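You operate a simulated robot arm through the tools that you are given. There is no shell and no other tool.

You are at the controls of a simulated two-armed robot. One attempt, no reset.

TASK
Take both green cards off the gold frame into the tray beside it, then hang the frame on hook D.
Fine: green lever to FREE to turn the stem one side on, on HOLD while a card comes off and at the end; the other cards stay. Where these are worked on the way, their far stop is far enough and under half their travel is too little: green lever.

It is judged by the outcome, as a careful person would: the job done as asked, and still so three seconds after it is handed in. It fails if anything else is knocked over, pushed out of place, dropped, spilled or broken.

THE ROBOT
Two 7-joint arms with fingered hands on one trunk that stands fixed in place. Base frame: the origin is at the foot of the trunk, x ahead of it, y to its left, z up. Lengths are in m, angles in rad, forces in N, time in s.
The left shoulder is at [0.07, 0.157, 1.489], the right one opposite. With the tool pointing down near the work surface each hand reaches from about 0.1 to 0.8 m from the base axis, measured 20 degrees to its own side. Payload 5 kg a hand.
The TCP of each hand is the grasp point between the finger pads, 0.031 m short of the fingertips. In the tool frame z runs along the fingers and y along their closing line. The gripper opens to 0.156 m; its body begins 0.088 m behind the TCP. The gripper is a hand of 4 fingers: y runs from the thumb to the fingers, the wrist lies at [0, 0, -0.249] in the tool frame.
Orientation is told as [roll, pitch, yaw] about the base's x, y, z axes, in that order, counted from this pose: with the fingers straight down and closing along the base's y, the tool's x points along the base's -x, its y along +y and its z along -z.

THE INTERFACE
- The arms move only by the tool step_arm. It takes "left_deltas", "right_deltas" or both (then of equal length, played together; a hand with none holds still); each is text: rows parted by semicolons, each of 6 numbers parted by spaces: the shift along the tool's x, y, z in mm, then the turn, a rotation vector about the tool's x, y, z in rad. In form: dx dy dz ax ay az; .... A call has 1 to 20 rows; each row shifts and turns the commanded pose from where the row before left it, along the tool's axes as they then stand. Rows are played at 5 a second. More than 0.05 m and 0.15 rad between two rows, and nothing of the call is played. A pose out of reach is approached as far as the arm can. The call stops where the force on the tool passes 40 N (or 10 N more than at its start, if that is more) or the arm is blocked; 0.2 s more then pass. In this call time passes only in rows, and 0.2 s behind the last. The reply holds the time, the measured pose of the TCP, the force on the tool along the base axes, the opening and the grip force, in the units named above and with some noise, with the torque about the TCP (base axes, N m) and any sound that the robot's microphone picked up.
- Cameras (640 x 400 px; columns grow to the right, rows downward): "scene" is now at [0.1329, -0.0443, 1.7317]; the picture's right is [-0.58, -0.82, -0.00], its down [-0.49, 0.35, -0.80] and it looks along [0.65, -0.46, -0.60] (base axes); focal length 214 px, centre (320, 200). "left" rides on the left gripper at [-0.072, 0.002, -0.111] in its tool frame; the picture's right is [-0.02, -1.00, 0.00], its down [0.84, -0.02, -0.54] and it looks along [0.54, -0.01, 0.84] (tool axes); focal length 234 px, centre (320, 200). "right" rides on the right gripper at [0.072, 0.002, -0.111] in its tool frame; the picture's right is [-0.02, 1.00, 0.00], its down [-0.84, -0.02, -0.54] and it looks along [-0.54, -0.01, 0.84] (tool axes); focal length 234 px, centre (320, 200). There is no depth. A picture from a camera that has moved, and an enlarged one, comes with that camera's place and axes in the base frame and with its lens. The place of the scene camera against the robot may be out by one fixed shift of up to 0.025 m in any direction.
- camera(camera): a new picture of that camera. No time passes.
- raise_lower(by): slides the trunk up (or, below 0, down) by that many m; the arms and the scene camera ride with it, the base frame stays. It gives what a move gives, with no picture.
- finger_targets(finger1, finger2, finger3, thumb_bend, hand): sets how far each is bent, from 0 (flat) to 1 (curled in); at 0.3 the hand is open as for a grip, at 0.7 the pads meet at the TCP. One left out holds its place. A second passes; each finger stops where it meets its share of the squeeze, and holds until it gets a number again. It is the only way to open and close the hand. It gives what a move gives, with no picture; readings hold the bend of each and the force on the fingers (four entries, about 0 where the hand has none), thumb and palm.
- pan_tilt(pan, tilt): turns the head with the scene camera to pan (to the left, within 1.501 rad either way) and tilt (down, from -0.506 to 1.204), counted from straight ahead of the robot. It gives what a move gives.
- zoom(camera, box): a new picture of the part [left, top, right, bottom] of that camera's present view, enlarged. No time passes.
- close_job(): hands the job in; it is judged then, once.

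Nothing tells you positions but the pictures and the camera data. Unless the task says otherwise, let go and move clear before handing in.

The tools are called by a JSON object that holds its "method" and its "body". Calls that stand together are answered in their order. step_arm: Moves the arms, as the interface text tells. Its arguments: {"type":"object","properties":{"left_deltas":{"type":"string"},"right_deltas":{"type":"string"}},"required":[]} The other tools are called the same way: raise_lower (by) moves the trunk up or down; finger_targets (finger1, finger2, finger3, thumb_bend, hand) moves the fingers one by one; pan_tilt (pan, tilt) turns the head that bears the scene camera; camera (camera) takes a picture; zoom (camera, box) takes an enlarged picture of a part of a camera's view; close_job () hands the job in.

At the start:

```text
time: 0.0
left_tcp_pos: [0.4471, -0.0723, 1.6468]
left_orientation: [-0.002, -0.002, 0.0]
left_wrist_force: [-0.2, -0.3, 0.3]
left_ft_torque: [0.01, -0.02, 0.01]
left_grip_width: 0.156
left_gripper_force: 0.1
left_shape: jaw
left_bend: [0.3, 0.3, 0.3, 0.3]
left_finger forces: [0.0, 0.1, 0.0, 0.0, 0.0, 0.0]
right_tcp_pos: [0.3072, -0.4384, 1.6163]
right_orientation: [0.001, -0.001, 0.0]
right_wrist_force: [-0.2, 0.4, -0.4]
right_ft_torque: [-0.02, 0.02, -0.02]
right_grip_width: 0.1559
right_gripper_force: 0.0
right_shape: jaw
right_bend: [0.3, 0.3, 0.3, 0.3]
right_finger forces: [0.0, 0.0, 0.0, 0.0, 0.1, 0.0]
trunk travel left (down, up): [-0.875, 0.065]
head pan, tilt (commanded): [-0.614, 0.642]
```

scene: 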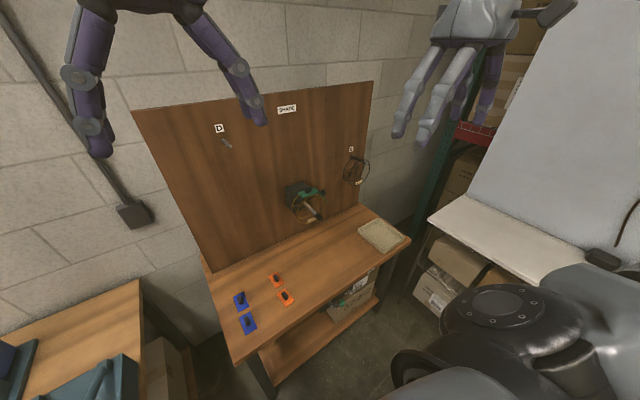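
right: 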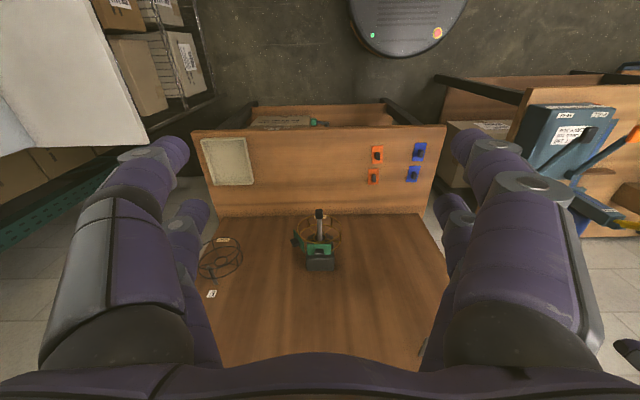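
left: 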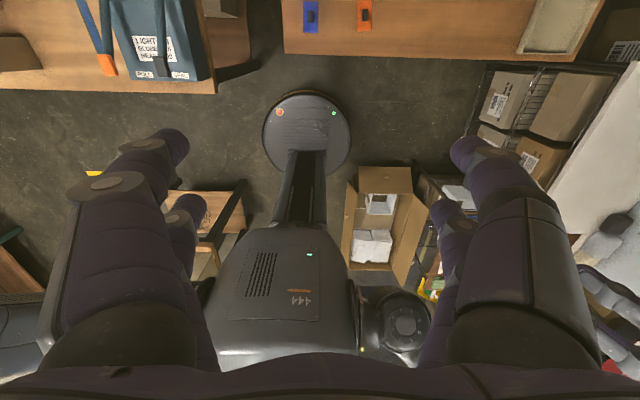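

I see a wooden board with hook D, a stem with a green-lever device in the middle, a ring-shaped wire thing at right, and a bench with a tray and blue/orange cards. I'll look closer before moving anything.

{"method": "zoom", "body": {"camera": "scene", "box": [260, 160, 380, 235]}}

{"method": "zoom", "body": {"camera": "scene", "box": [130, 80, 420, 260]}}

{"method": "zoom", "body": {"camera": "right", "box": [190, 190, 350, 290]}}

{"method": "zoom", "body": {"camera": "scene", "box": [200, 210, 420, 350]}}

```text
5.33 times, centred on (320, 198) of scene
camera zoom: at [0.1329, -0.0443, 1.7317], right [-0.58, -0.82, 0.0], down [-0.49, 0.35, -0.8], along [0.65, -0.46, -0.6], focal length 1144 px, centre (320, 213)
```

zoom: 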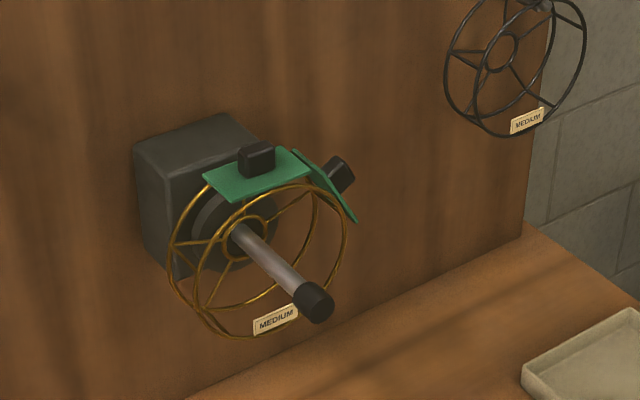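

```text
2.21 times, centred on (275, 170) of scene
camera zoom: at [0.1329, -0.0443, 1.7317], right [-0.58, -0.82, 0.0], down [-0.49, 0.35, -0.8], along [0.65, -0.46, -0.6], focal length 473 px, centre (419, 266)
```

zoom: 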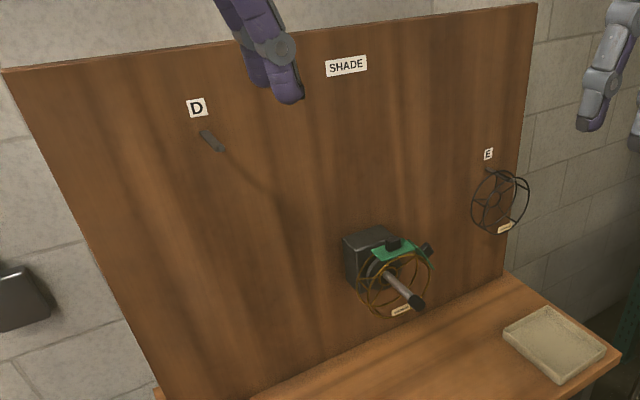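

```text
4.00 times, centred on (270, 240) of right
camera zoom: at [0.235, -0.4377, 1.7273], right [0.02, 1.0, 0.0], down [0.84, -0.02, 0.54], along [0.54, -0.01, -0.84], focal length 937 px, centre (520, 40)
```

zoom: 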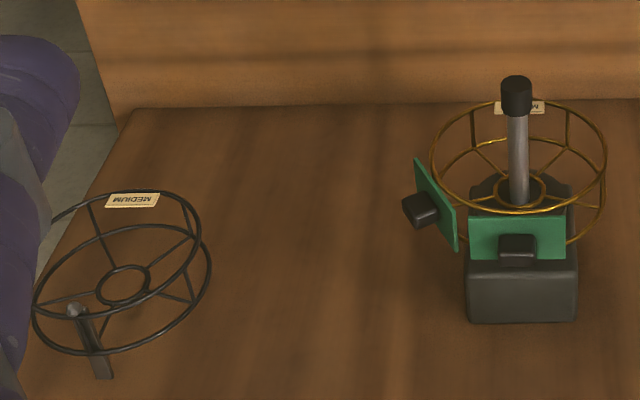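

```text
2.86 times, centred on (310, 280) of scene
camera zoom: at [0.1329, -0.0443, 1.7317], right [-0.58, -0.82, 0.0], down [-0.49, 0.35, -0.8], along [0.65, -0.46, -0.6], focal length 613 px, centre (349, -29)
```

zoom: 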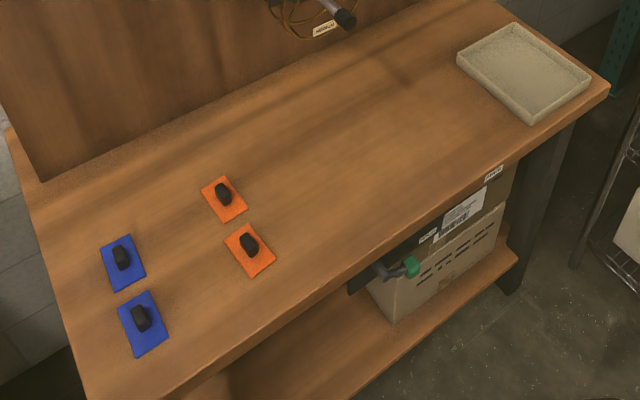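

I see the gold frame on a stem, two green cards on it, and a lever with a green knob under the bench's front edge. I'll zoom in on the lever and labels.

{"method": "zoom", "body": {"camera": "scene", "box": [320, 260, 390, 320]}}

{"method": "zoom", "body": {"camera": "scene", "box": [190, 110, 260, 160]}}

{"method": "zoom", "body": {"camera": "right", "box": [240, 100, 380, 190]}}

{"method": "zoom", "body": {"camera": "right", "box": [270, 200, 370, 280]}}

```text
6.67 times, centred on (355, 290) of scene
camera zoom: at [0.1329, -0.0443, 1.7317], right [-0.58, -0.82, 0.0], down [-0.49, 0.35, -0.8], along [0.65, -0.46, -0.6], focal length 1430 px, centre (87, -400)
```

zoom: 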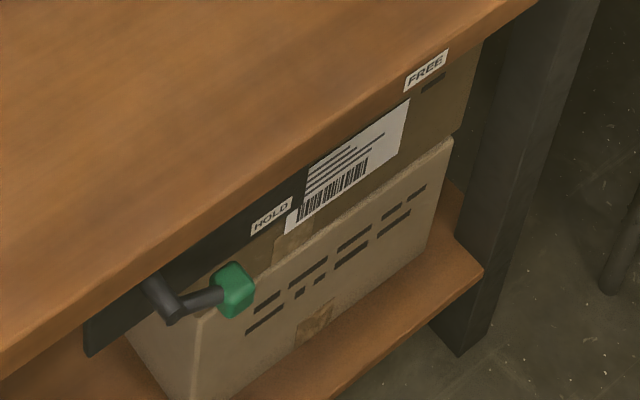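

```text
8.00 times, centred on (225, 135) of scene
camera zoom: at [0.1329, -0.0443, 1.7317], right [-0.58, -0.82, 0.0], down [-0.49, 0.35, -0.8], along [0.65, -0.46, -0.6], focal length 1716 px, centre (1080, 720)
```

zoom: 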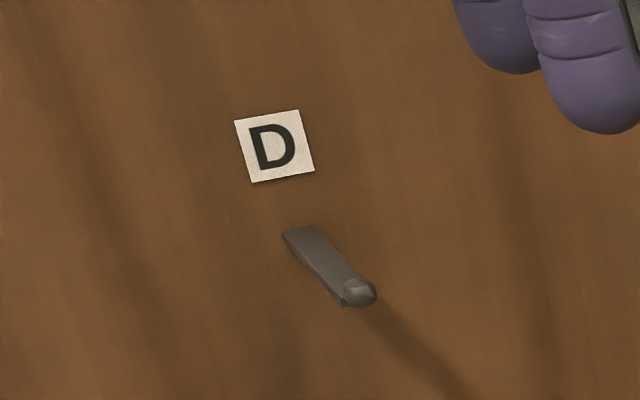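

```text
4.44 times, centred on (310, 145) of right
camera zoom: at [0.235, -0.4377, 1.7273], right [0.02, 1.0, 0.0], down [0.84, -0.02, 0.54], along [0.54, -0.01, -0.84], focal length 1041 px, centre (364, 444)
```

zoom: 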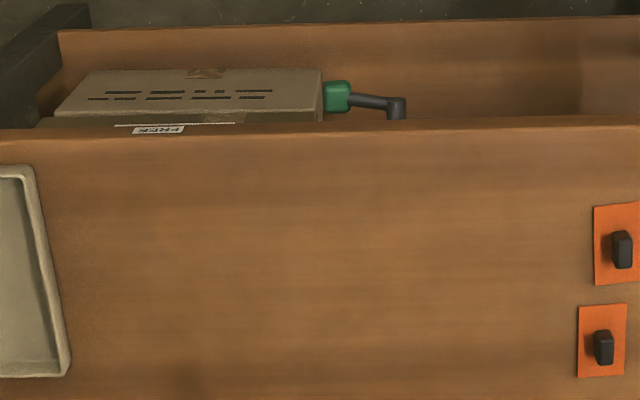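

```text
5.00 times, centred on (320, 240) of right
camera zoom: at [0.235, -0.4377, 1.7273], right [0.02, 1.0, 0.0], down [0.84, -0.02, 0.54], along [0.54, -0.01, -0.84], focal length 1171 px, centre (320, 0)
```

zoom: 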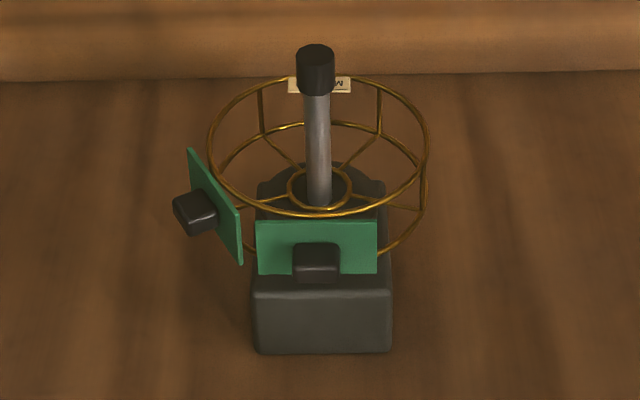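

The lever is under the bench's front edge, now near the HOLD label, with FREE further to the robot's right. I'll look around with the head to map obstacles before moving the arms.

{"method": "pan_tilt", "body": {"pan": -0.6, "tilt": 1.1}}

{"method": "camera", "body": {"camera": "scene"}}

{"method": "pan_tilt", "body": {"pan": 0.6, "tilt": 0.8}}

{"method": "camera", "body": {"camera": "scene"}}

{"method": "pan_tilt", "body": {"pan": -1.4, "tilt": 0.9}}

{"method": "camera", "body": {"camera": "scene"}}

```text
time: 0.9
left_tcp_pos: [0.4465, -0.0723, 1.6475]
left_orientation: [0.0, -0.003, 0.001]
left_wrist_force: [0.3, -0.6, 0.5]
left_ft_torque: [-0.02, 0.01, 0.01]
left_grip_width: 0.1558
left_gripper_force: 0.0
left_shape: jaw
left_bend: [0.3, 0.3, 0.3, 0.3]
left_finger forces: [0.0, 0.1, 0.0, 0.0, 0.0, 0.0]
right_tcp_pos: [0.3065, -0.4373, 1.6164]
right_orientation: [0.002, 0.0, -0.001]
right_wrist_force: [0.5, -0.1, -0.6]
right_ft_torque: [-0.02, 0.01, -0.02]
right_grip_width: 0.1561
right_gripper_force: 0.0
right_shape: jaw
right_bend: [0.3, 0.3, 0.3, 0.3]
right_finger forces: [0.0, 0.0, 0.1, 0.0, 0.0, 0.0]
trunk travel left (down, up): [-0.875, 0.065]
head pan, tilt (commanded): [-0.6, 1.1]
```

```text
taken
camera scene: at [0.1139, -0.0299, 1.6968], right [-0.56, -0.83, 0.0], down [-0.73, 0.5, -0.45], along [0.38, -0.26, -0.89], focal length 214 px, centre (320, 200)
```

scene: 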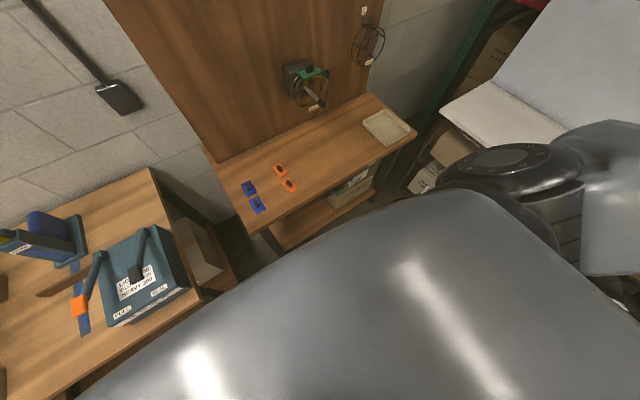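

```text
time: 2.3
left_tcp_pos: [0.4462, -0.0737, 1.6468]
left_orientation: [-0.001, -0.001, 0.0]
left_wrist_force: [-0.2, -0.2, 0.8]
left_ft_torque: [-0.01, 0.0, 0.01]
left_grip_width: 0.156
left_gripper_force: 0.1
left_shape: jaw
left_bend: [0.3, 0.3, 0.3, 0.3]
left_finger forces: [0.0, 0.1, 0.0, 0.0, 0.1, 0.0]
right_tcp_pos: [0.3062, -0.438, 1.6154]
right_orientation: [0.001, 0.001, 0.001]
right_wrist_force: [1.0, -0.3, -0.5]
right_ft_torque: [-0.02, 0.04, 0.01]
right_grip_width: 0.1559
right_gripper_force: 0.1
right_shape: jaw
right_bend: [0.3, 0.3, 0.3, 0.3]
right_finger forces: [0.0, 0.0, 0.0, 0.0, 0.0, 0.0]
trunk travel left (down, up): [-0.875, 0.065]
head pan, tilt (commanded): [0.6, 0.799]
```

```text
taken
camera scene: at [0.1284, 0.0512, 1.7185], right [0.56, -0.83, 0.0], down [-0.59, -0.4, -0.7], along [0.58, 0.39, -0.72], focal length 214 px, centre (320, 200)
```

scene: 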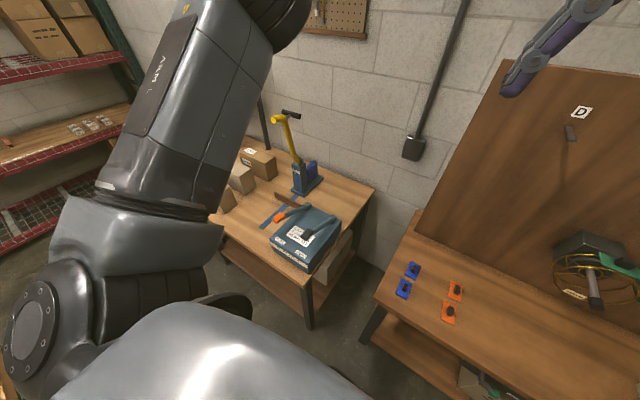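

```text
time: 4.2
left_tcp_pos: [0.4453, -0.0725, 1.6465]
left_orientation: [-0.002, -0.002, 0.0]
left_wrist_force: [0.7, 0.3, 0.4]
left_ft_torque: [-0.02, 0.0, 0.01]
left_grip_width: 0.156
left_gripper_force: 0.1
left_shape: jaw
left_bend: [0.3, 0.3, 0.3, 0.3]
left_finger forces: [0.0, 0.0, 0.0, 0.0, 0.0, 0.0]
right_tcp_pos: [0.3068, -0.4384, 1.6162]
right_orientation: [0.002, 0.0, -0.001]
right_wrist_force: [-0.7, 0.0, 0.2]
right_ft_torque: [0.0, 0.01, 0.0]
right_grip_width: 0.1559
right_gripper_force: 0.2
right_shape: jaw
right_bend: [0.3, 0.3, 0.3, 0.3]
right_finger forces: [0.0, 0.0, 0.0, 0.1, 0.0, 0.0]
trunk travel left (down, up): [-0.875, 0.065]
head pan, tilt (commanded): [-1.4, 0.901]
```

```text
taken
camera scene: at [0.0747, -0.0686, 1.7106], right [-0.99, -0.17, 0.0], down [-0.13, 0.77, -0.62], along [0.11, -0.61, -0.78], focal length 214 px, centre (320, 200)
```

scene: 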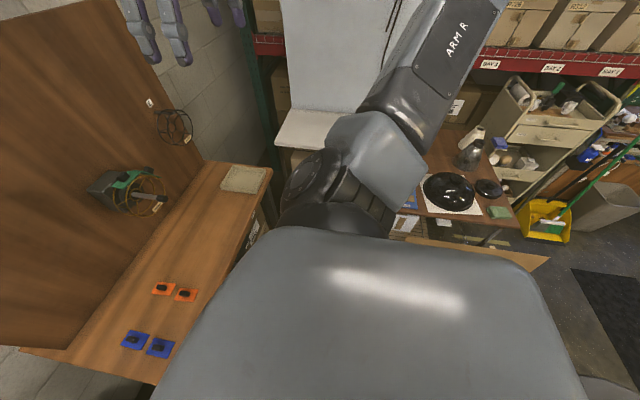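

The layout is clear: bench ahead with the board at about x 0.84, side tables left and right. I'll lower the trunk a bit so the lever and the frame are better seen and reached.

{"method": "raise_lower", "body": {"by": -0.3}}

{"method": "pan_tilt", "body": {"pan": -0.75, "tilt": 0.7}}

{"method": "camera", "body": {"camera": "scene"}}

{"method": "camera", "body": {"camera": "right"}}

```text
time: 7.2
left_tcp_pos: [0.4478, -0.0718, 1.346]
left_orientation: [-0.002, -0.002, 0.002]
left_wrist_force: [0.2, -0.5, 0.3]
left_ft_torque: [0.0, 0.01, 0.01]
left_grip_width: 0.156
left_gripper_force: 0.0
left_shape: jaw
left_bend: [0.3, 0.3, 0.3, 0.3]
left_finger forces: [0.0, 0.0, 0.0, 0.0, 0.1, 0.1]
right_tcp_pos: [0.3074, -0.4387, 1.3163]
right_orientation: [0.002, -0.001, 0.001]
right_wrist_force: [0.0, 0.7, -0.5]
right_ft_torque: [-0.01, 0.01, 0.01]
right_grip_width: 0.1558
right_gripper_force: 0.2
right_shape: jaw
right_bend: [0.3, 0.3, 0.3, 0.3]
right_finger forces: [0.1, 0.0, 0.1, 0.0, 0.0, 0.1]
trunk travel left (down, up): [-0.575, 0.365]
head pan, tilt (commanded): [-1.4, 0.901]
```

```text
time: 8.3
left_tcp_pos: [0.4466, -0.0724, 1.3465]
left_orientation: [-0.001, -0.001, 0.0]
left_wrist_force: [0.2, 0.0, 0.1]
left_ft_torque: [0.02, -0.03, 0.03]
left_grip_width: 0.156
left_gripper_force: 0.1
left_shape: jaw
left_bend: [0.3, 0.3, 0.3, 0.3]
left_finger forces: [0.0, 0.0, 0.0, 0.0, 0.0, 0.0]
right_tcp_pos: [0.3065, -0.4384, 1.3168]
right_orientation: [0.002, 0.001, 0.0]
right_wrist_force: [-0.1, 0.0, -0.4]
right_ft_torque: [-0.01, 0.0, 0.01]
right_grip_width: 0.1559
right_gripper_force: 0.0
right_shape: jaw
right_bend: [0.3, 0.3, 0.3, 0.3]
right_finger forces: [0.0, 0.1, 0.0, 0.0, 0.1, 0.1]
trunk travel left (down, up): [-0.575, 0.365]
head pan, tilt (commanded): [-0.75, 0.7]
```

```text
taken
camera scene: at [0.1238, -0.0522, 1.4268], right [-0.68, -0.73, 0.0], down [-0.47, 0.44, -0.76], along [0.56, -0.52, -0.64], focal length 214 px, centre (320, 200)
```

scene: 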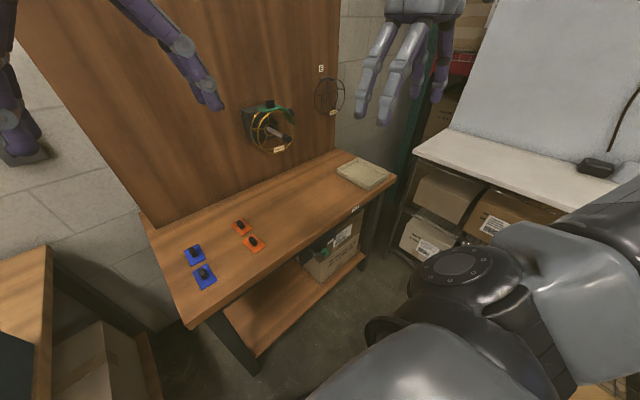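

```text
taken
camera right: at [0.235, -0.4377, 1.4273], right [0.02, 1.0, 0.0], down [0.84, -0.02, 0.54], along [0.54, -0.01, -0.84], focal length 234 px, centre (320, 200)
```

right: 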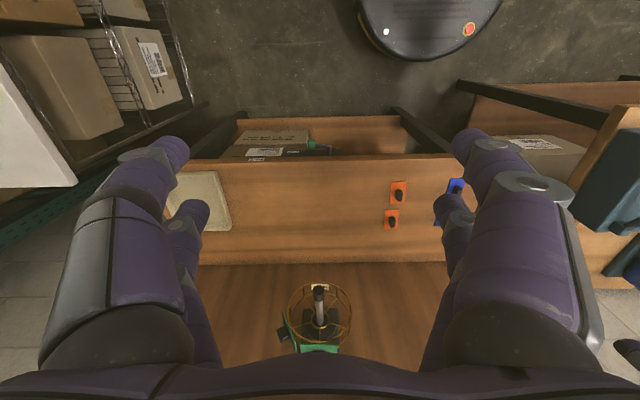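

I now have right-camera pictures from two heights for triangulation. I'll zoom in for accurate pixel readings.

{"method": "zoom", "body": {"camera": "right", "box": [260, 270, 380, 360]}}

{"method": "zoom", "body": {"camera": "right", "box": [160, 110, 400, 260]}}

{"method": "zoom", "body": {"camera": "scene", "box": [300, 190, 400, 290]}}

{"method": "zoom", "body": {"camera": "scene", "box": [230, 50, 360, 160]}}

```text
4.44 times, centred on (320, 315) of right
camera zoom: at [0.235, -0.4377, 1.4273], right [0.02, 1.0, 0.0], down [0.84, -0.02, 0.54], along [0.54, -0.01, -0.84], focal length 1041 px, centre (320, -311)
```

zoom: 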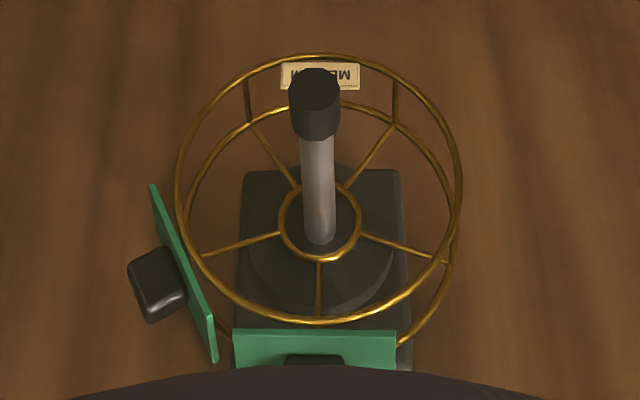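

```text
2.67 times, centred on (280, 185) of right
camera zoom: at [0.235, -0.4377, 1.4273], right [0.02, 1.0, 0.0], down [0.84, -0.02, 0.54], along [0.54, -0.01, -0.84], focal length 624 px, centre (427, 240)
```

zoom: 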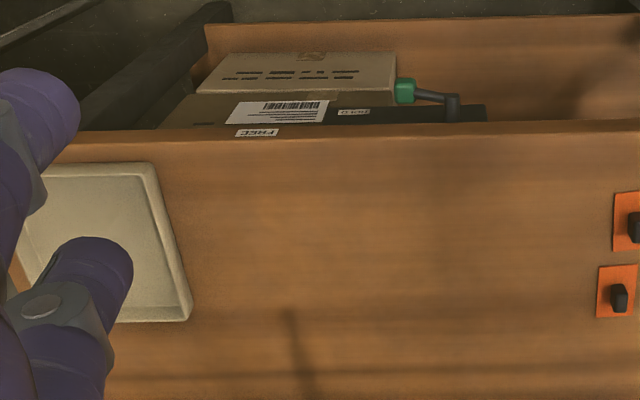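

```text
4.00 times, centred on (350, 240) of scene
camera zoom: at [0.1238, -0.0522, 1.4268], right [-0.68, -0.73, 0.0], down [-0.47, 0.44, -0.76], along [0.56, -0.52, -0.64], focal length 858 px, centre (200, 40)
```

zoom: 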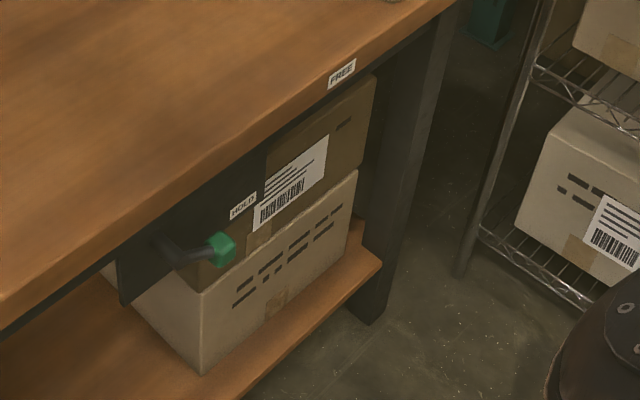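

```text
3.64 times, centred on (295, 105) of scene
camera zoom: at [0.1238, -0.0522, 1.4268], right [-0.68, -0.73, 0.0], down [-0.47, 0.44, -0.76], along [0.56, -0.52, -0.64], focal length 780 px, centre (411, 546)
```

zoom: 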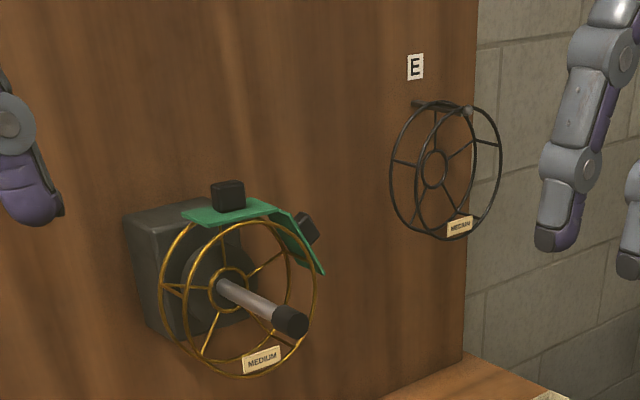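

Triangulating: stem tip about (0.68, -0.45, 1.10), frame rings at x 0.75 and 0.80, board at x 0.895, bench top z 0.825, lever low under the bench edge. I'll pitch the right hand forward so its camera can look at the lever.

{"method": "step_arm", "body": {"right_deltas": "0 0 0 0 -0.15 0; 0 0 0 0 -0.15 0; 0 0 0 0 -0.15 0; 0 0 0 0 -0.15 0; 25.4 -5 37.1 0 0 0; 25.4 -5 37.1 0 0 0; 25.4 -5 37.1 0 0 0; 25.4 -5 37.1 0 0 0; 25.4 -5 37.1 0 0 0; 25.4 -5 37.1 0 0 0"}}

{"method": "camera", "body": {"camera": "right"}}

{"method": "camera", "body": {"camera": "scene"}}

```text
time: 10.5
left_tcp_pos: [0.4482, -0.072, 1.3459]
left_orientation: [-0.002, -0.002, 0.0]
left_wrist_force: [-0.1, 0.0, 0.0]
left_ft_torque: [0.01, -0.03, -0.01]
left_grip_width: 0.1556
left_gripper_force: 0.1
left_shape: jaw
left_bend: [0.3, 0.3, 0.3, 0.3]
left_finger forces: [0.0, 0.1, 0.0, 0.1, 0.0, 0.0]
right_tcp_pos: [0.3144, -0.4594, 1.0913]
right_orientation: [0.0, -0.598, 0.001]
right_wrist_force: [-0.7, -0.8, 0.4]
right_ft_torque: [-0.02, 0.02, -0.02]
right_grip_width: 0.156
right_gripper_force: 0.1
right_shape: jaw
right_bend: [0.3, 0.3, 0.3, 0.3]
right_finger forces: [0.1, 0.0, 0.0, 0.0, 0.0, 0.1]
right hand out of reach, approached as far as the arm can: row 10
trunk travel left (down, up): [-0.575, 0.365]
head pan, tilt (commanded): [-0.75, 0.7]
```

```text
taken
camera right: at [0.1919, -0.4583, 1.143], right [0.02, 1.0, 0.01], down [0.39, -0.02, 0.92], along [0.92, -0.01, -0.39], focal length 234 px, centre (320, 200)
```

right: 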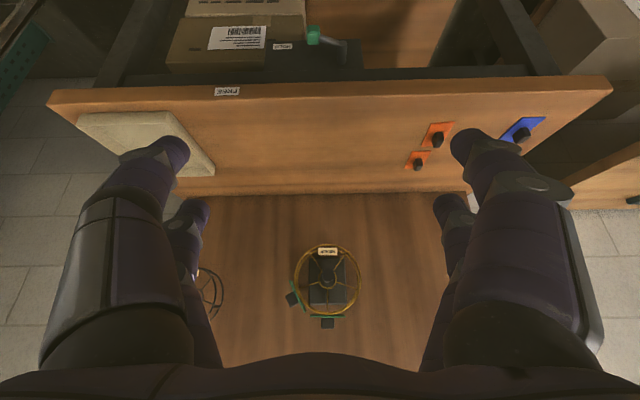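

```text
taken
camera scene: at [0.1241, -0.0516, 1.4269], right [-0.68, -0.73, 0.0], down [-0.47, 0.44, -0.76], along [0.56, -0.52, -0.64], focal length 214 px, centre (320, 200)
```

scene: 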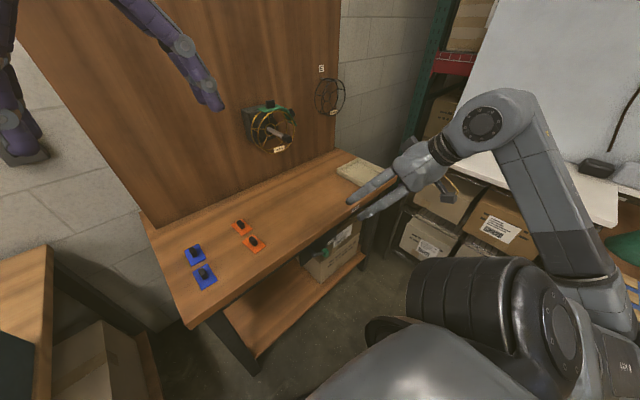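

The hand's camera now sees the bench from the front (upside-down). I'll zoom on the lever.

{"method": "zoom", "body": {"camera": "right", "box": [160, 0, 400, 150]}}

{"method": "zoom", "body": {"camera": "right", "box": [260, 230, 390, 345]}}

{"method": "zoom", "body": {"camera": "scene", "box": [330, 120, 480, 230]}}

```text
2.67 times, centred on (280, 75) of right
camera zoom: at [0.1919, -0.4583, 1.143], right [0.02, 1.0, 0.01], down [0.39, -0.02, 0.92], along [0.92, -0.01, -0.39], focal length 624 px, centre (427, 533)
```

zoom: 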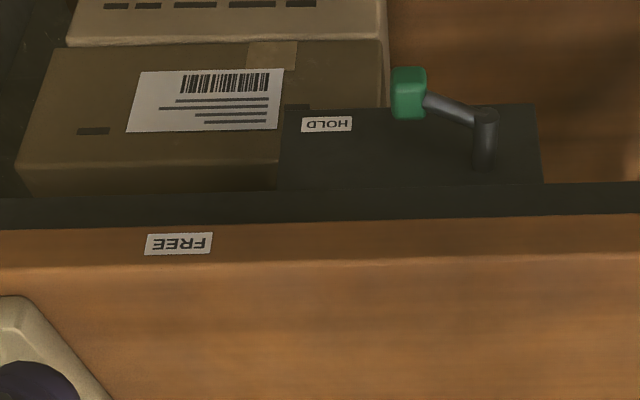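

```text
3.48 times, centred on (325, 288) of right
camera zoom: at [0.1919, -0.4583, 1.143], right [0.02, 1.0, 0.01], down [0.39, -0.02, 0.92], along [0.92, -0.01, -0.39], focal length 814 px, centre (303, -104)
```

zoom: 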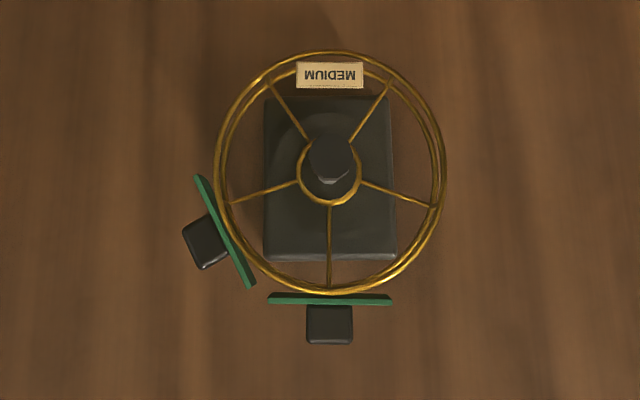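

```text
3.64 times, centred on (405, 175) of scene
camera zoom: at [0.1241, -0.0516, 1.4269], right [-0.68, -0.73, 0.0], down [-0.47, 0.44, -0.76], along [0.56, -0.52, -0.64], focal length 780 px, centre (11, 291)
```

zoom: 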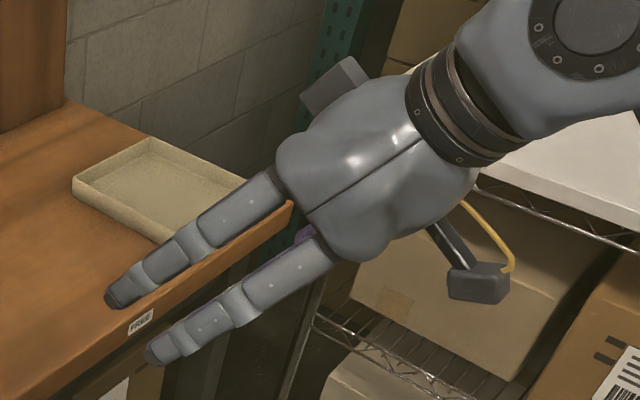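

The frame shows five spokes with the cards spaced about 60° apart; the lever is a crank on a shaft at about (0.55, -0.41, 0.655), its knob at (0.517, -0.472, 0.62), pointing to HOLD, with FREE up and to the right. Before gripping, I'll check how the fingers of the right hand are laid out.

{"method": "finger_targets", "body": {"hand": "right", "thumb_bend": 0.65}}

{"method": "camera", "body": {"camera": "right"}}

{"method": "finger_targets", "body": {"hand": "right", "finger1": 0.65}}

{"method": "camera", "body": {"camera": "right"}}

{"method": "finger_targets", "body": {"hand": "right", "finger2": 0.65, "finger3": 0.65}}

{"method": "camera", "body": {"camera": "right"}}

{"method": "zoom", "body": {"camera": "scene", "box": [330, 120, 480, 230]}}

```text
time: 11.5
left_tcp_pos: [0.4467, -0.073, 1.346]
left_orientation: [-0.001, -0.003, 0.0]
left_wrist_force: [-0.2, 0.1, 0.4]
left_ft_torque: [0.0, 0.0, -0.02]
left_grip_width: 0.1559
left_gripper_force: 0.0
left_shape: jaw
left_bend: [0.3, 0.3, 0.3, 0.3]
left_finger forces: [0.1, 0.0, 0.0, 0.1, 0.0, 0.0]
right_tcp_pos: [0.3137, -0.4587, 1.0918]
right_orientation: [0.002, -0.6, -0.002]
right_wrist_force: [0.1, -0.2, 0.3]
right_ft_torque: [0.02, -0.01, 0.0]
right_grip_width: 0.0914
right_gripper_force: 0.1
right_shape: fingers
right_bend: [0.3, 0.3, 0.3, 0.65]
right_finger forces: [0.0, 0.1, 0.0, 0.1, 0.0, 0.0]
trunk travel left (down, up): [-0.575, 0.365]
head pan, tilt (commanded): [-0.75, 0.7]
```

```text
taken
camera right: at [0.1918, -0.459, 1.1429], right [0.02, 1.0, 0.01], down [0.38, -0.02, 0.92], along [0.92, -0.01, -0.38], focal length 234 px, centre (320, 200)
```

right: 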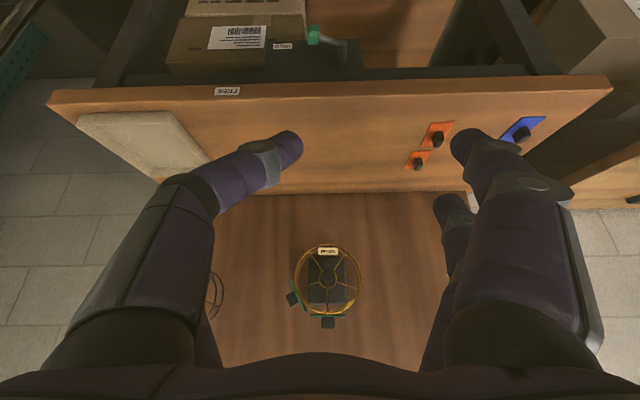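

```text
time: 12.5
left_tcp_pos: [0.4457, -0.073, 1.3471]
left_orientation: [-0.003, -0.001, 0.002]
left_wrist_force: [-0.8, -0.4, 0.3]
left_ft_torque: [-0.04, -0.01, -0.01]
left_grip_width: 0.1559
left_gripper_force: 0.0
left_shape: jaw
left_bend: [0.3, 0.3, 0.3, 0.3]
left_finger forces: [0.0, 0.1, 0.1, 0.0, 0.0, 0.0]
right_tcp_pos: [0.3145, -0.4586, 1.0922]
right_orientation: [0.002, -0.6, -0.001]
right_wrist_force: [0.4, -0.6, -0.3]
right_ft_torque: [-0.01, -0.02, 0.03]
right_grip_width: 0.0233
right_gripper_force: 0.1
right_shape: fingers
right_bend: [0.65, 0.3, 0.3, 0.65]
right_finger forces: [0.0, 0.0, 0.0, 0.1, 0.0, 0.1]
trunk travel left (down, up): [-0.575, 0.365]
head pan, tilt (commanded): [-0.75, 0.7]
```

```text
taken
camera right: at [0.1917, -0.459, 1.143], right [0.02, 1.0, 0.01], down [0.38, -0.02, 0.92], along [0.92, -0.01, -0.38], focal length 234 px, centre (320, 200)
```

right: 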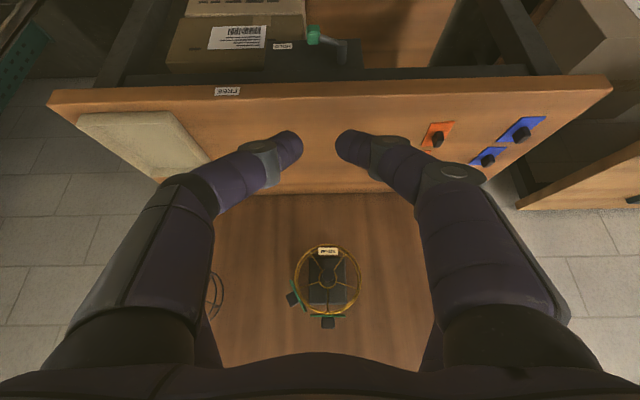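

```text
time: 13.5
left_tcp_pos: [0.4468, -0.0721, 1.3469]
left_orientation: [0.0, -0.001, 0.002]
left_wrist_force: [0.2, 0.8, -1.1]
left_ft_torque: [-0.01, -0.01, 0.0]
left_grip_width: 0.1558
left_gripper_force: 0.1
left_shape: jaw
left_bend: [0.3, 0.3, 0.3, 0.3]
left_finger forces: [0.0, 0.0, 0.0, 0.0, 0.1, 0.0]
right_tcp_pos: [0.3129, -0.4602, 1.092]
right_orientation: [0.0, -0.601, -0.001]
right_wrist_force: [0.7, -0.2, -0.5]
right_ft_torque: [0.01, -0.01, 0.02]
right_grip_width: 0.0231
right_gripper_force: 0.0
right_shape: fingers
right_bend: [0.65, 0.65, 0.65, 0.65]
right_finger forces: [0.0, 0.0, 0.1, 0.0, 0.1, 0.0]
trunk travel left (down, up): [-0.575, 0.365]
head pan, tilt (commanded): [-0.75, 0.7]
```

```text
taken
camera right: at [0.1917, -0.459, 1.143], right [0.02, 1.0, 0.01], down [0.38, -0.02, 0.92], along [0.92, -0.01, -0.38], focal length 234 px, centre (320, 200)
```

right: 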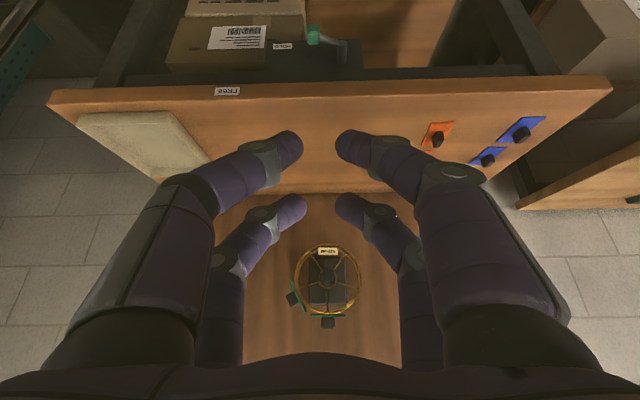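

```text
3.64 times, centred on (405, 175) of scene
camera zoom: at [0.1239, -0.0521, 1.4268], right [-0.68, -0.73, 0.0], down [-0.47, 0.44, -0.76], along [0.56, -0.52, -0.64], focal length 780 px, centre (11, 291)
```

zoom: 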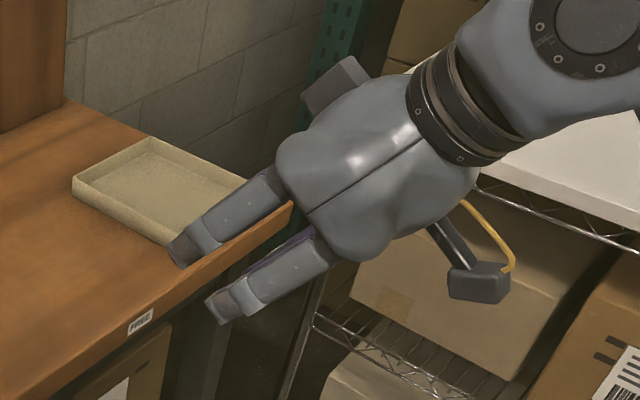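

The hand is two opposed pairs: thumb+finger1 on the tool +x side, finger2+finger3 on the tool −x side. I'll use thumb+finger1 to take the top card's knob at about (0.777, -0.452, 1.193), coming in tilted 60° forward; first the pre-approach.

{"method": "finger_targets", "body": {"hand": "right", "thumb_bend": 0.5, "finger1": 0.5, "finger2": 0.4, "finger3": 0.4}}

{"method": "step_arm", "body": {"right_deltas": "0 0 0 0 -0.149 0; 0 0 0 0 -0.149 0; 0 0 0 0 -0.149 0; -34.7 0.7 23 0 0 0; -34.7 0.7 23 0 0 0; -34.7 0.7 23 0 0 0; -34.7 0.7 23 0 0 0; -34.7 0.7 23 0 0 0; -34.7 0.7 23 0 0 0; -34.7 0.7 23 0 0 0; -34.7 0.7 23 0 0 0; -34.7 0.7 23 0 0 0"}}

{"method": "camera", "body": {"camera": "right"}}

{"method": "camera", "body": {"camera": "scene"}}

```text
time: 14.5
left_tcp_pos: [0.4469, -0.0731, 1.3466]
left_orientation: [-0.003, -0.003, 0.001]
left_wrist_force: [0.0, -0.3, -0.2]
left_ft_torque: [0.0, 0.0, -0.01]
left_grip_width: 0.1557
left_gripper_force: 0.1
left_shape: jaw
left_bend: [0.3, 0.3, 0.3, 0.3]
left_finger forces: [0.0, 0.0, 0.0, 0.2, 0.1, 0.0]
right_tcp_pos: [0.3136, -0.4594, 1.093]
right_orientation: [0.002, -0.601, -0.003]
right_wrist_force: [-0.2, -0.4, 0.0]
right_ft_torque: [-0.02, 0.02, 0.03]
right_grip_width: 0.0802
right_gripper_force: 0.0
right_shape: fingers
right_bend: [0.5, 0.4, 0.4, 0.5]
right_finger forces: [0.0, 0.0, 0.0, 0.1, 0.1, 0.0]
trunk travel left (down, up): [-0.575, 0.365]
head pan, tilt (commanded): [-0.75, 0.7]
```

```text
time: 17.1
left_tcp_pos: [0.4491, -0.0717, 1.3454]
left_orientation: [-0.002, -0.001, 0.001]
left_wrist_force: [1.5, 0.5, 0.4]
left_ft_torque: [-0.07, 0.05, 0.02]
left_grip_width: 0.1559
left_gripper_force: 0.0
left_shape: jaw
left_bend: [0.3, 0.3, 0.3, 0.3]
left_finger forces: [0.0, 0.0, 0.0, 0.0, 0.1, 0.0]
right_tcp_pos: [0.6729, -0.4335, 1.367]
right_orientation: [0.0, -1.044, -0.001]
right_wrist_force: [0.5, -0.1, 0.2]
right_ft_torque: [0.02, 0.03, 0.02]
right_grip_width: 0.0808
right_gripper_force: 0.1
right_shape: fingers
right_bend: [0.5, 0.4, 0.4, 0.5]
right_finger forces: [0.0, 0.1, 0.0, 0.1, 0.0, 0.0]
right hand out of reach, approached as far as the arm can: row 1, 2, 3
trunk travel left (down, up): [-0.575, 0.365]
head pan, tilt (commanded): [-0.75, 0.7]
```

```text
taken
camera right: at [0.5413, -0.4333, 1.3604], right [0.01, 1.0, 0.02], down [-0.05, -0.02, 1.0], along [1.0, -0.02, 0.05], focal length 234 px, centre (320, 200)
```

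right: 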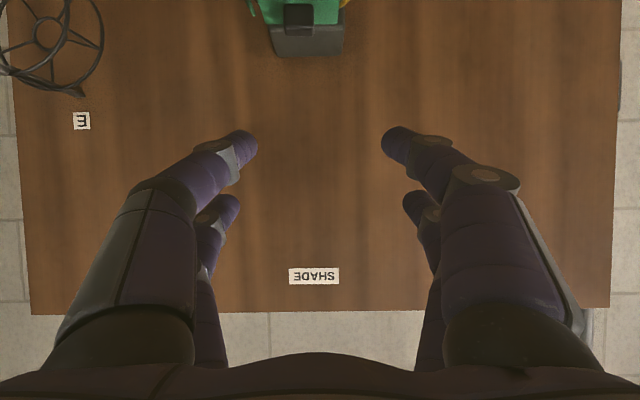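

```text
taken
camera scene: at [0.1263, -0.051, 1.4265], right [-0.68, -0.73, 0.0], down [-0.47, 0.44, -0.76], along [0.56, -0.52, -0.65], focal length 214 px, centre (320, 200)
```

scene: 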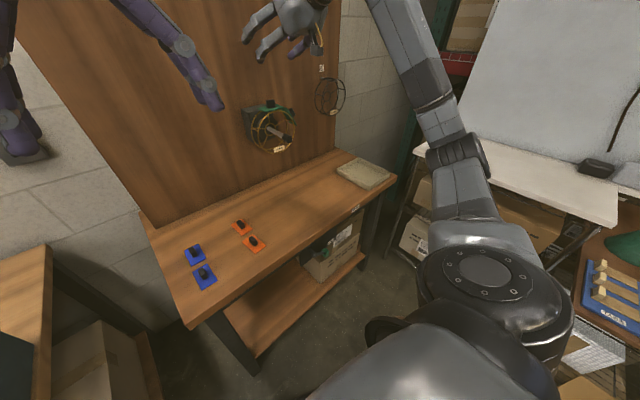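

The hand ended a little higher than planned, at (0.673, -0.434, 1.367), and the top card's knob is seen near (0.777, -0.454, 1.19). I'll shift down and sideways, then advance along the fingers most of the way.

{"method": "step_arm", "body": {"right_deltas": "35.5 -10.2 0 0 0 0; 35.5 -10.2 0 0 0 0; 0 0 37 0 0 0; 0 0 37 0 0 0; 0 0 37 0 0 0"}}

{"method": "camera", "body": {"camera": "right"}}

{"method": "zoom", "body": {"camera": "scene", "box": [220, 60, 380, 170]}}

```text
time: 18.3
left_tcp_pos: [0.4465, -0.0709, 1.3462]
left_orientation: [-0.003, 0.0, 0.001]
left_wrist_force: [0.8, -0.2, -0.1]
left_ft_torque: [-0.03, 0.04, 0.01]
left_grip_width: 0.1557
left_gripper_force: 0.1
left_shape: jaw
left_bend: [0.3, 0.3, 0.3, 0.3]
left_finger forces: [0.0, 0.0, 0.0, 0.0, 0.0, 0.0]
right_tcp_pos: [0.7325, -0.4539, 1.2556]
right_orientation: [-0.001, -1.048, 0.001]
right_wrist_force: [0.5, -0.3, 0.0]
right_ft_torque: [-0.01, 0.03, -0.03]
right_grip_width: 0.0812
right_gripper_force: 0.1
right_shape: fingers
right_bend: [0.5, 0.4, 0.4, 0.5]
right_finger forces: [0.0, 0.0, 0.0, 0.0, 0.0, 0.0]
trunk travel left (down, up): [-0.575, 0.365]
head pan, tilt (commanded): [-0.75, 0.7]
```

```text
taken
camera right: at [0.6003, -0.4521, 1.2483], right [0.01, 1.0, 0.02], down [-0.05, -0.02, 1.0], along [1.0, -0.01, 0.05], focal length 234 px, centre (320, 200)
```

right: 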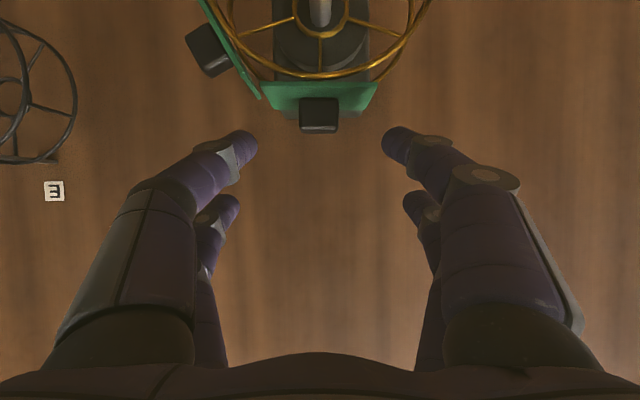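

```text
3.64 times, centred on (300, 115) of scene
camera zoom: at [0.1241, -0.0499, 1.427], right [-0.68, -0.73, 0.0], down [-0.47, 0.44, -0.77], along [0.56, -0.52, -0.64], focal length 780 px, centre (393, 509)
```

zoom: 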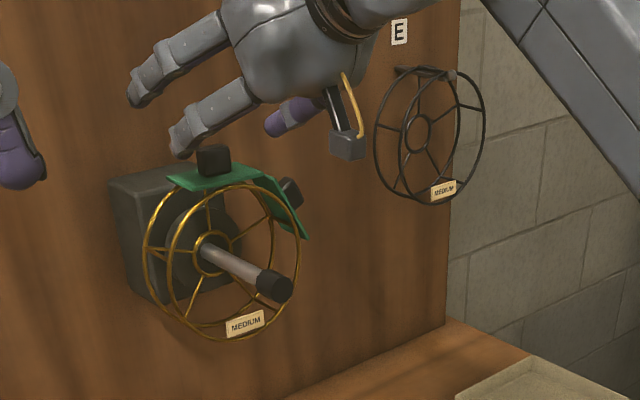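

The knob is centred ahead of the hand. I'll zoom for exact placement before the last advance.

{"method": "zoom", "body": {"camera": "right", "box": [240, 60, 400, 160]}}

```text
4.00 times, centred on (320, 110) of right
camera zoom: at [0.6003, -0.4521, 1.2483], right [0.01, 1.0, 0.02], down [-0.05, -0.02, 1.0], along [1.0, -0.01, 0.05], focal length 937 px, centre (320, 560)
```

zoom: 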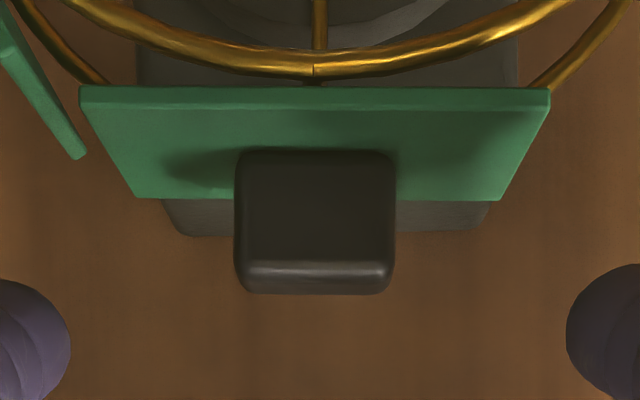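

The knob is 29 mm wide, top at z 1.205, card surface at 1.183. I'll advance the last 50 mm so thumb and finger1 straddle the knob, then check.

{"method": "step_arm", "body": {"right_deltas": "0.9 0.5 25 0 0 0; 0.8 0.4 25 0 0 0"}}

{"method": "camera", "body": {"camera": "right"}}

{"method": "zoom", "body": {"camera": "scene", "box": [220, 60, 340, 150]}}

```text
time: 18.9
left_tcp_pos: [0.4476, -0.0718, 1.3451]
left_orientation: [-0.002, -0.002, 0.001]
left_wrist_force: [-0.3, 0.4, -0.1]
left_ft_torque: [-0.05, 0.0, -0.01]
left_grip_width: 0.1558
left_gripper_force: 0.1
left_shape: jaw
left_bend: [0.3, 0.3, 0.3, 0.3]
left_finger forces: [0.0, 0.0, 0.0, 0.0, 0.0, 0.0]
right_tcp_pos: [0.7763, -0.4523, 1.2257]
right_orientation: [0.002, -1.047, -0.001]
right_wrist_force: [0.1, 1.1, 1.0]
right_ft_torque: [-0.03, 0.01, 0.01]
right_grip_width: 0.0812
right_gripper_force: 0.1
right_shape: fingers
right_bend: [0.5, 0.4, 0.4, 0.5]
right_finger forces: [0.0, 0.0, 0.1, 0.0, 0.0, 0.1]
trunk travel left (down, up): [-0.575, 0.365]
head pan, tilt (commanded): [-0.75, 0.7]
```

```text
taken
camera right: at [0.6443, -0.452, 1.2205], right [0.01, 1.0, 0.02], down [-0.05, -0.02, 1.0], along [1.0, -0.01, 0.05], focal length 234 px, centre (320, 200)
```

right: 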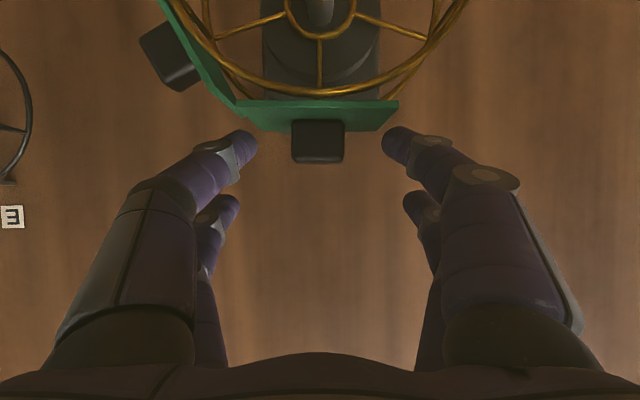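

```text
4.44 times, centred on (280, 105) of scene
camera zoom: at [0.1253, -0.0513, 1.4267], right [-0.68, -0.73, 0.0], down [-0.47, 0.44, -0.76], along [0.56, -0.52, -0.64], focal length 953 px, centre (498, 622)
```

zoom: 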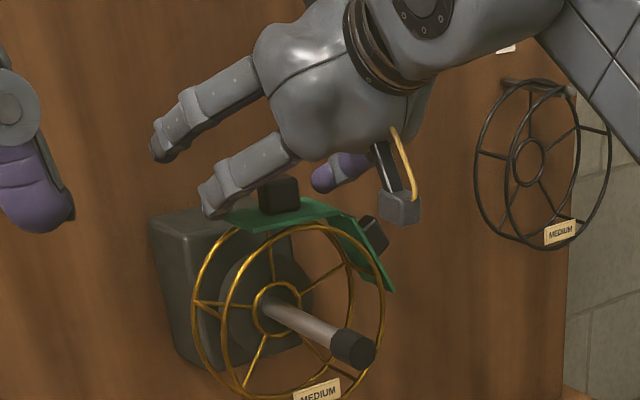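

Thumb and finger1 straddle the knob at its height. I'll close just these two on it.

{"method": "finger_targets", "body": {"hand": "right", "thumb_bend": 0.7, "finger1": 0.7}}

{"method": "camera", "body": {"camera": "right"}}

{"method": "zoom", "body": {"camera": "scene", "box": [220, 60, 340, 150]}}

```text
time: 19.9
left_tcp_pos: [0.4463, -0.0726, 1.3463]
left_orientation: [-0.001, -0.004, 0.001]
left_wrist_force: [0.7, -0.1, -0.4]
left_ft_torque: [0.02, 0.0, 0.0]
left_grip_width: 0.1559
left_gripper_force: 0.0
left_shape: jaw
left_bend: [0.3, 0.3, 0.3, 0.3]
left_finger forces: [0.1, 0.1, 0.1, 0.0, 0.0, 0.0]
right_tcp_pos: [0.7745, -0.4534, 1.2277]
right_orientation: [0.002, -1.048, -0.003]
right_wrist_force: [1.4, -1.4, 0.7]
right_ft_torque: [0.01, -0.02, 0.02]
right_grip_width: 0.0292
right_gripper_force: 9.2
right_shape: fingers
right_bend: [0.63, 0.4, 0.4, 0.66]
right_finger forces: [8.2, 0.0, 0.1, 0.0, 9.2, 0.0]
trunk travel left (down, up): [-0.575, 0.365]
head pan, tilt (commanded): [-0.75, 0.7]
```

```text
taken
camera right: at [0.6428, -0.4531, 1.2208], right [0.01, 1.0, 0.02], down [-0.05, -0.02, 1.0], along [1.0, -0.01, 0.05], focal length 234 px, centre (320, 200)
```

right: 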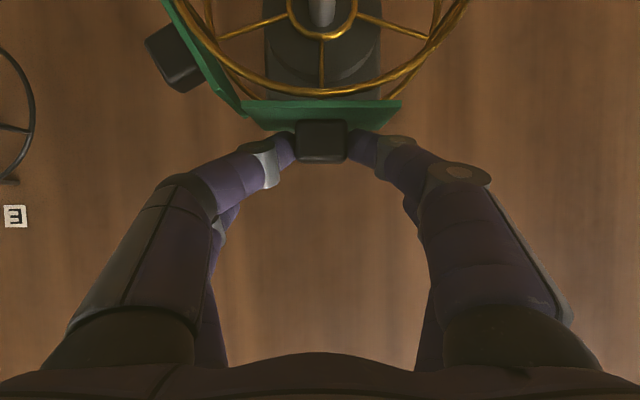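

```text
4.44 times, centred on (280, 105) of scene
camera zoom: at [0.1239, -0.0522, 1.4268], right [-0.68, -0.73, 0.0], down [-0.47, 0.44, -0.76], along [0.56, -0.52, -0.64], focal length 953 px, centre (498, 622)
```

zoom: 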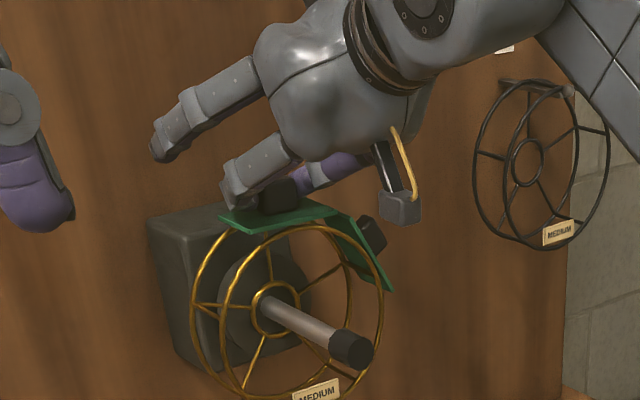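

The knob is gripped with about 9 N. The lever is still at HOLD, so I'll pull the card straight up.

{"method": "step_arm", "body": {"right_deltas": "-4.3 0 -2.5 0 0 0; -4.3 0 -2.5 0 0 0; -8.7 0 -5 0 0 0; -8.7 0 -5 0 0 0"}}

{"method": "camera", "body": {"camera": "right"}}

{"method": "zoom", "body": {"camera": "scene", "box": [220, 60, 340, 150]}}

```text
time: 20.9
left_tcp_pos: [0.4475, -0.0728, 1.3458]
left_orientation: [-0.001, -0.002, -0.001]
left_wrist_force: [-0.4, -0.4, 0.2]
left_ft_torque: [-0.03, -0.01, -0.01]
left_grip_width: 0.1557
left_gripper_force: 0.1
left_shape: jaw
left_bend: [0.3, 0.3, 0.3, 0.3]
left_finger forces: [0.1, 0.0, 0.0, 0.0, 0.0, 0.0]
right_tcp_pos: [0.7755, -0.4522, 1.255]
right_orientation: [0.002, -1.048, 0.0]
right_wrist_force: [-0.3, 0.8, -0.3]
right_ft_torque: [0.02, -0.03, -0.04]
right_grip_width: 0.0289
right_gripper_force: 8.3
right_shape: fingers
right_bend: [0.63, 0.4, 0.4, 0.66]
right_finger forces: [8.5, 0.0, 0.0, 0.0, 8.5, 0.1]
trunk travel left (down, up): [-0.575, 0.365]
head pan, tilt (commanded): [-0.75, 0.7]
```

```text
taken
camera right: at [0.6438, -0.4527, 1.2489], right [0.01, 1.0, 0.02], down [-0.05, -0.02, 1.0], along [1.0, -0.01, 0.05], focal length 234 px, centre (320, 200)
```

right: 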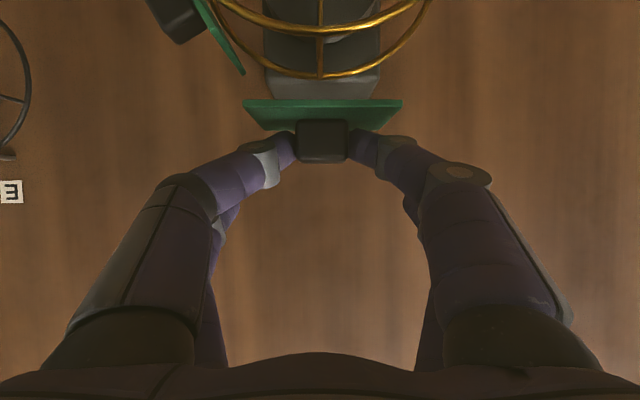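

```text
4.44 times, centred on (280, 105) of scene
camera zoom: at [0.1239, -0.0518, 1.4268], right [-0.68, -0.73, 0.0], down [-0.47, 0.44, -0.76], along [0.56, -0.52, -0.64], focal length 953 px, centre (498, 622)
```

zoom: 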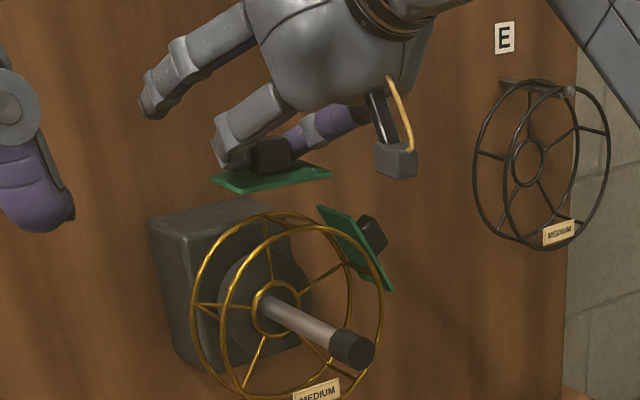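

The card came off cleanly, and the frame stayed put. I'll look at the tray to plan the drop.

{"method": "zoom", "body": {"camera": "scene", "box": [310, 130, 420, 210]}}

```text
5.00 times, centred on (365, 170) of scene
camera zoom: at [0.1239, -0.0518, 1.4268], right [-0.68, -0.73, 0.0], down [-0.47, 0.44, -0.76], along [0.56, -0.52, -0.64], focal length 1072 px, centre (95, 350)
```

zoom: 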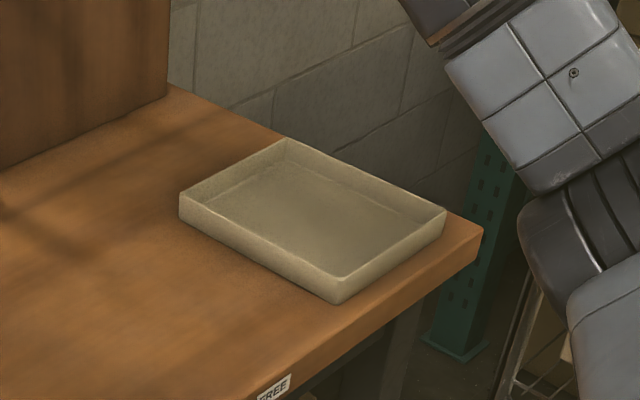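

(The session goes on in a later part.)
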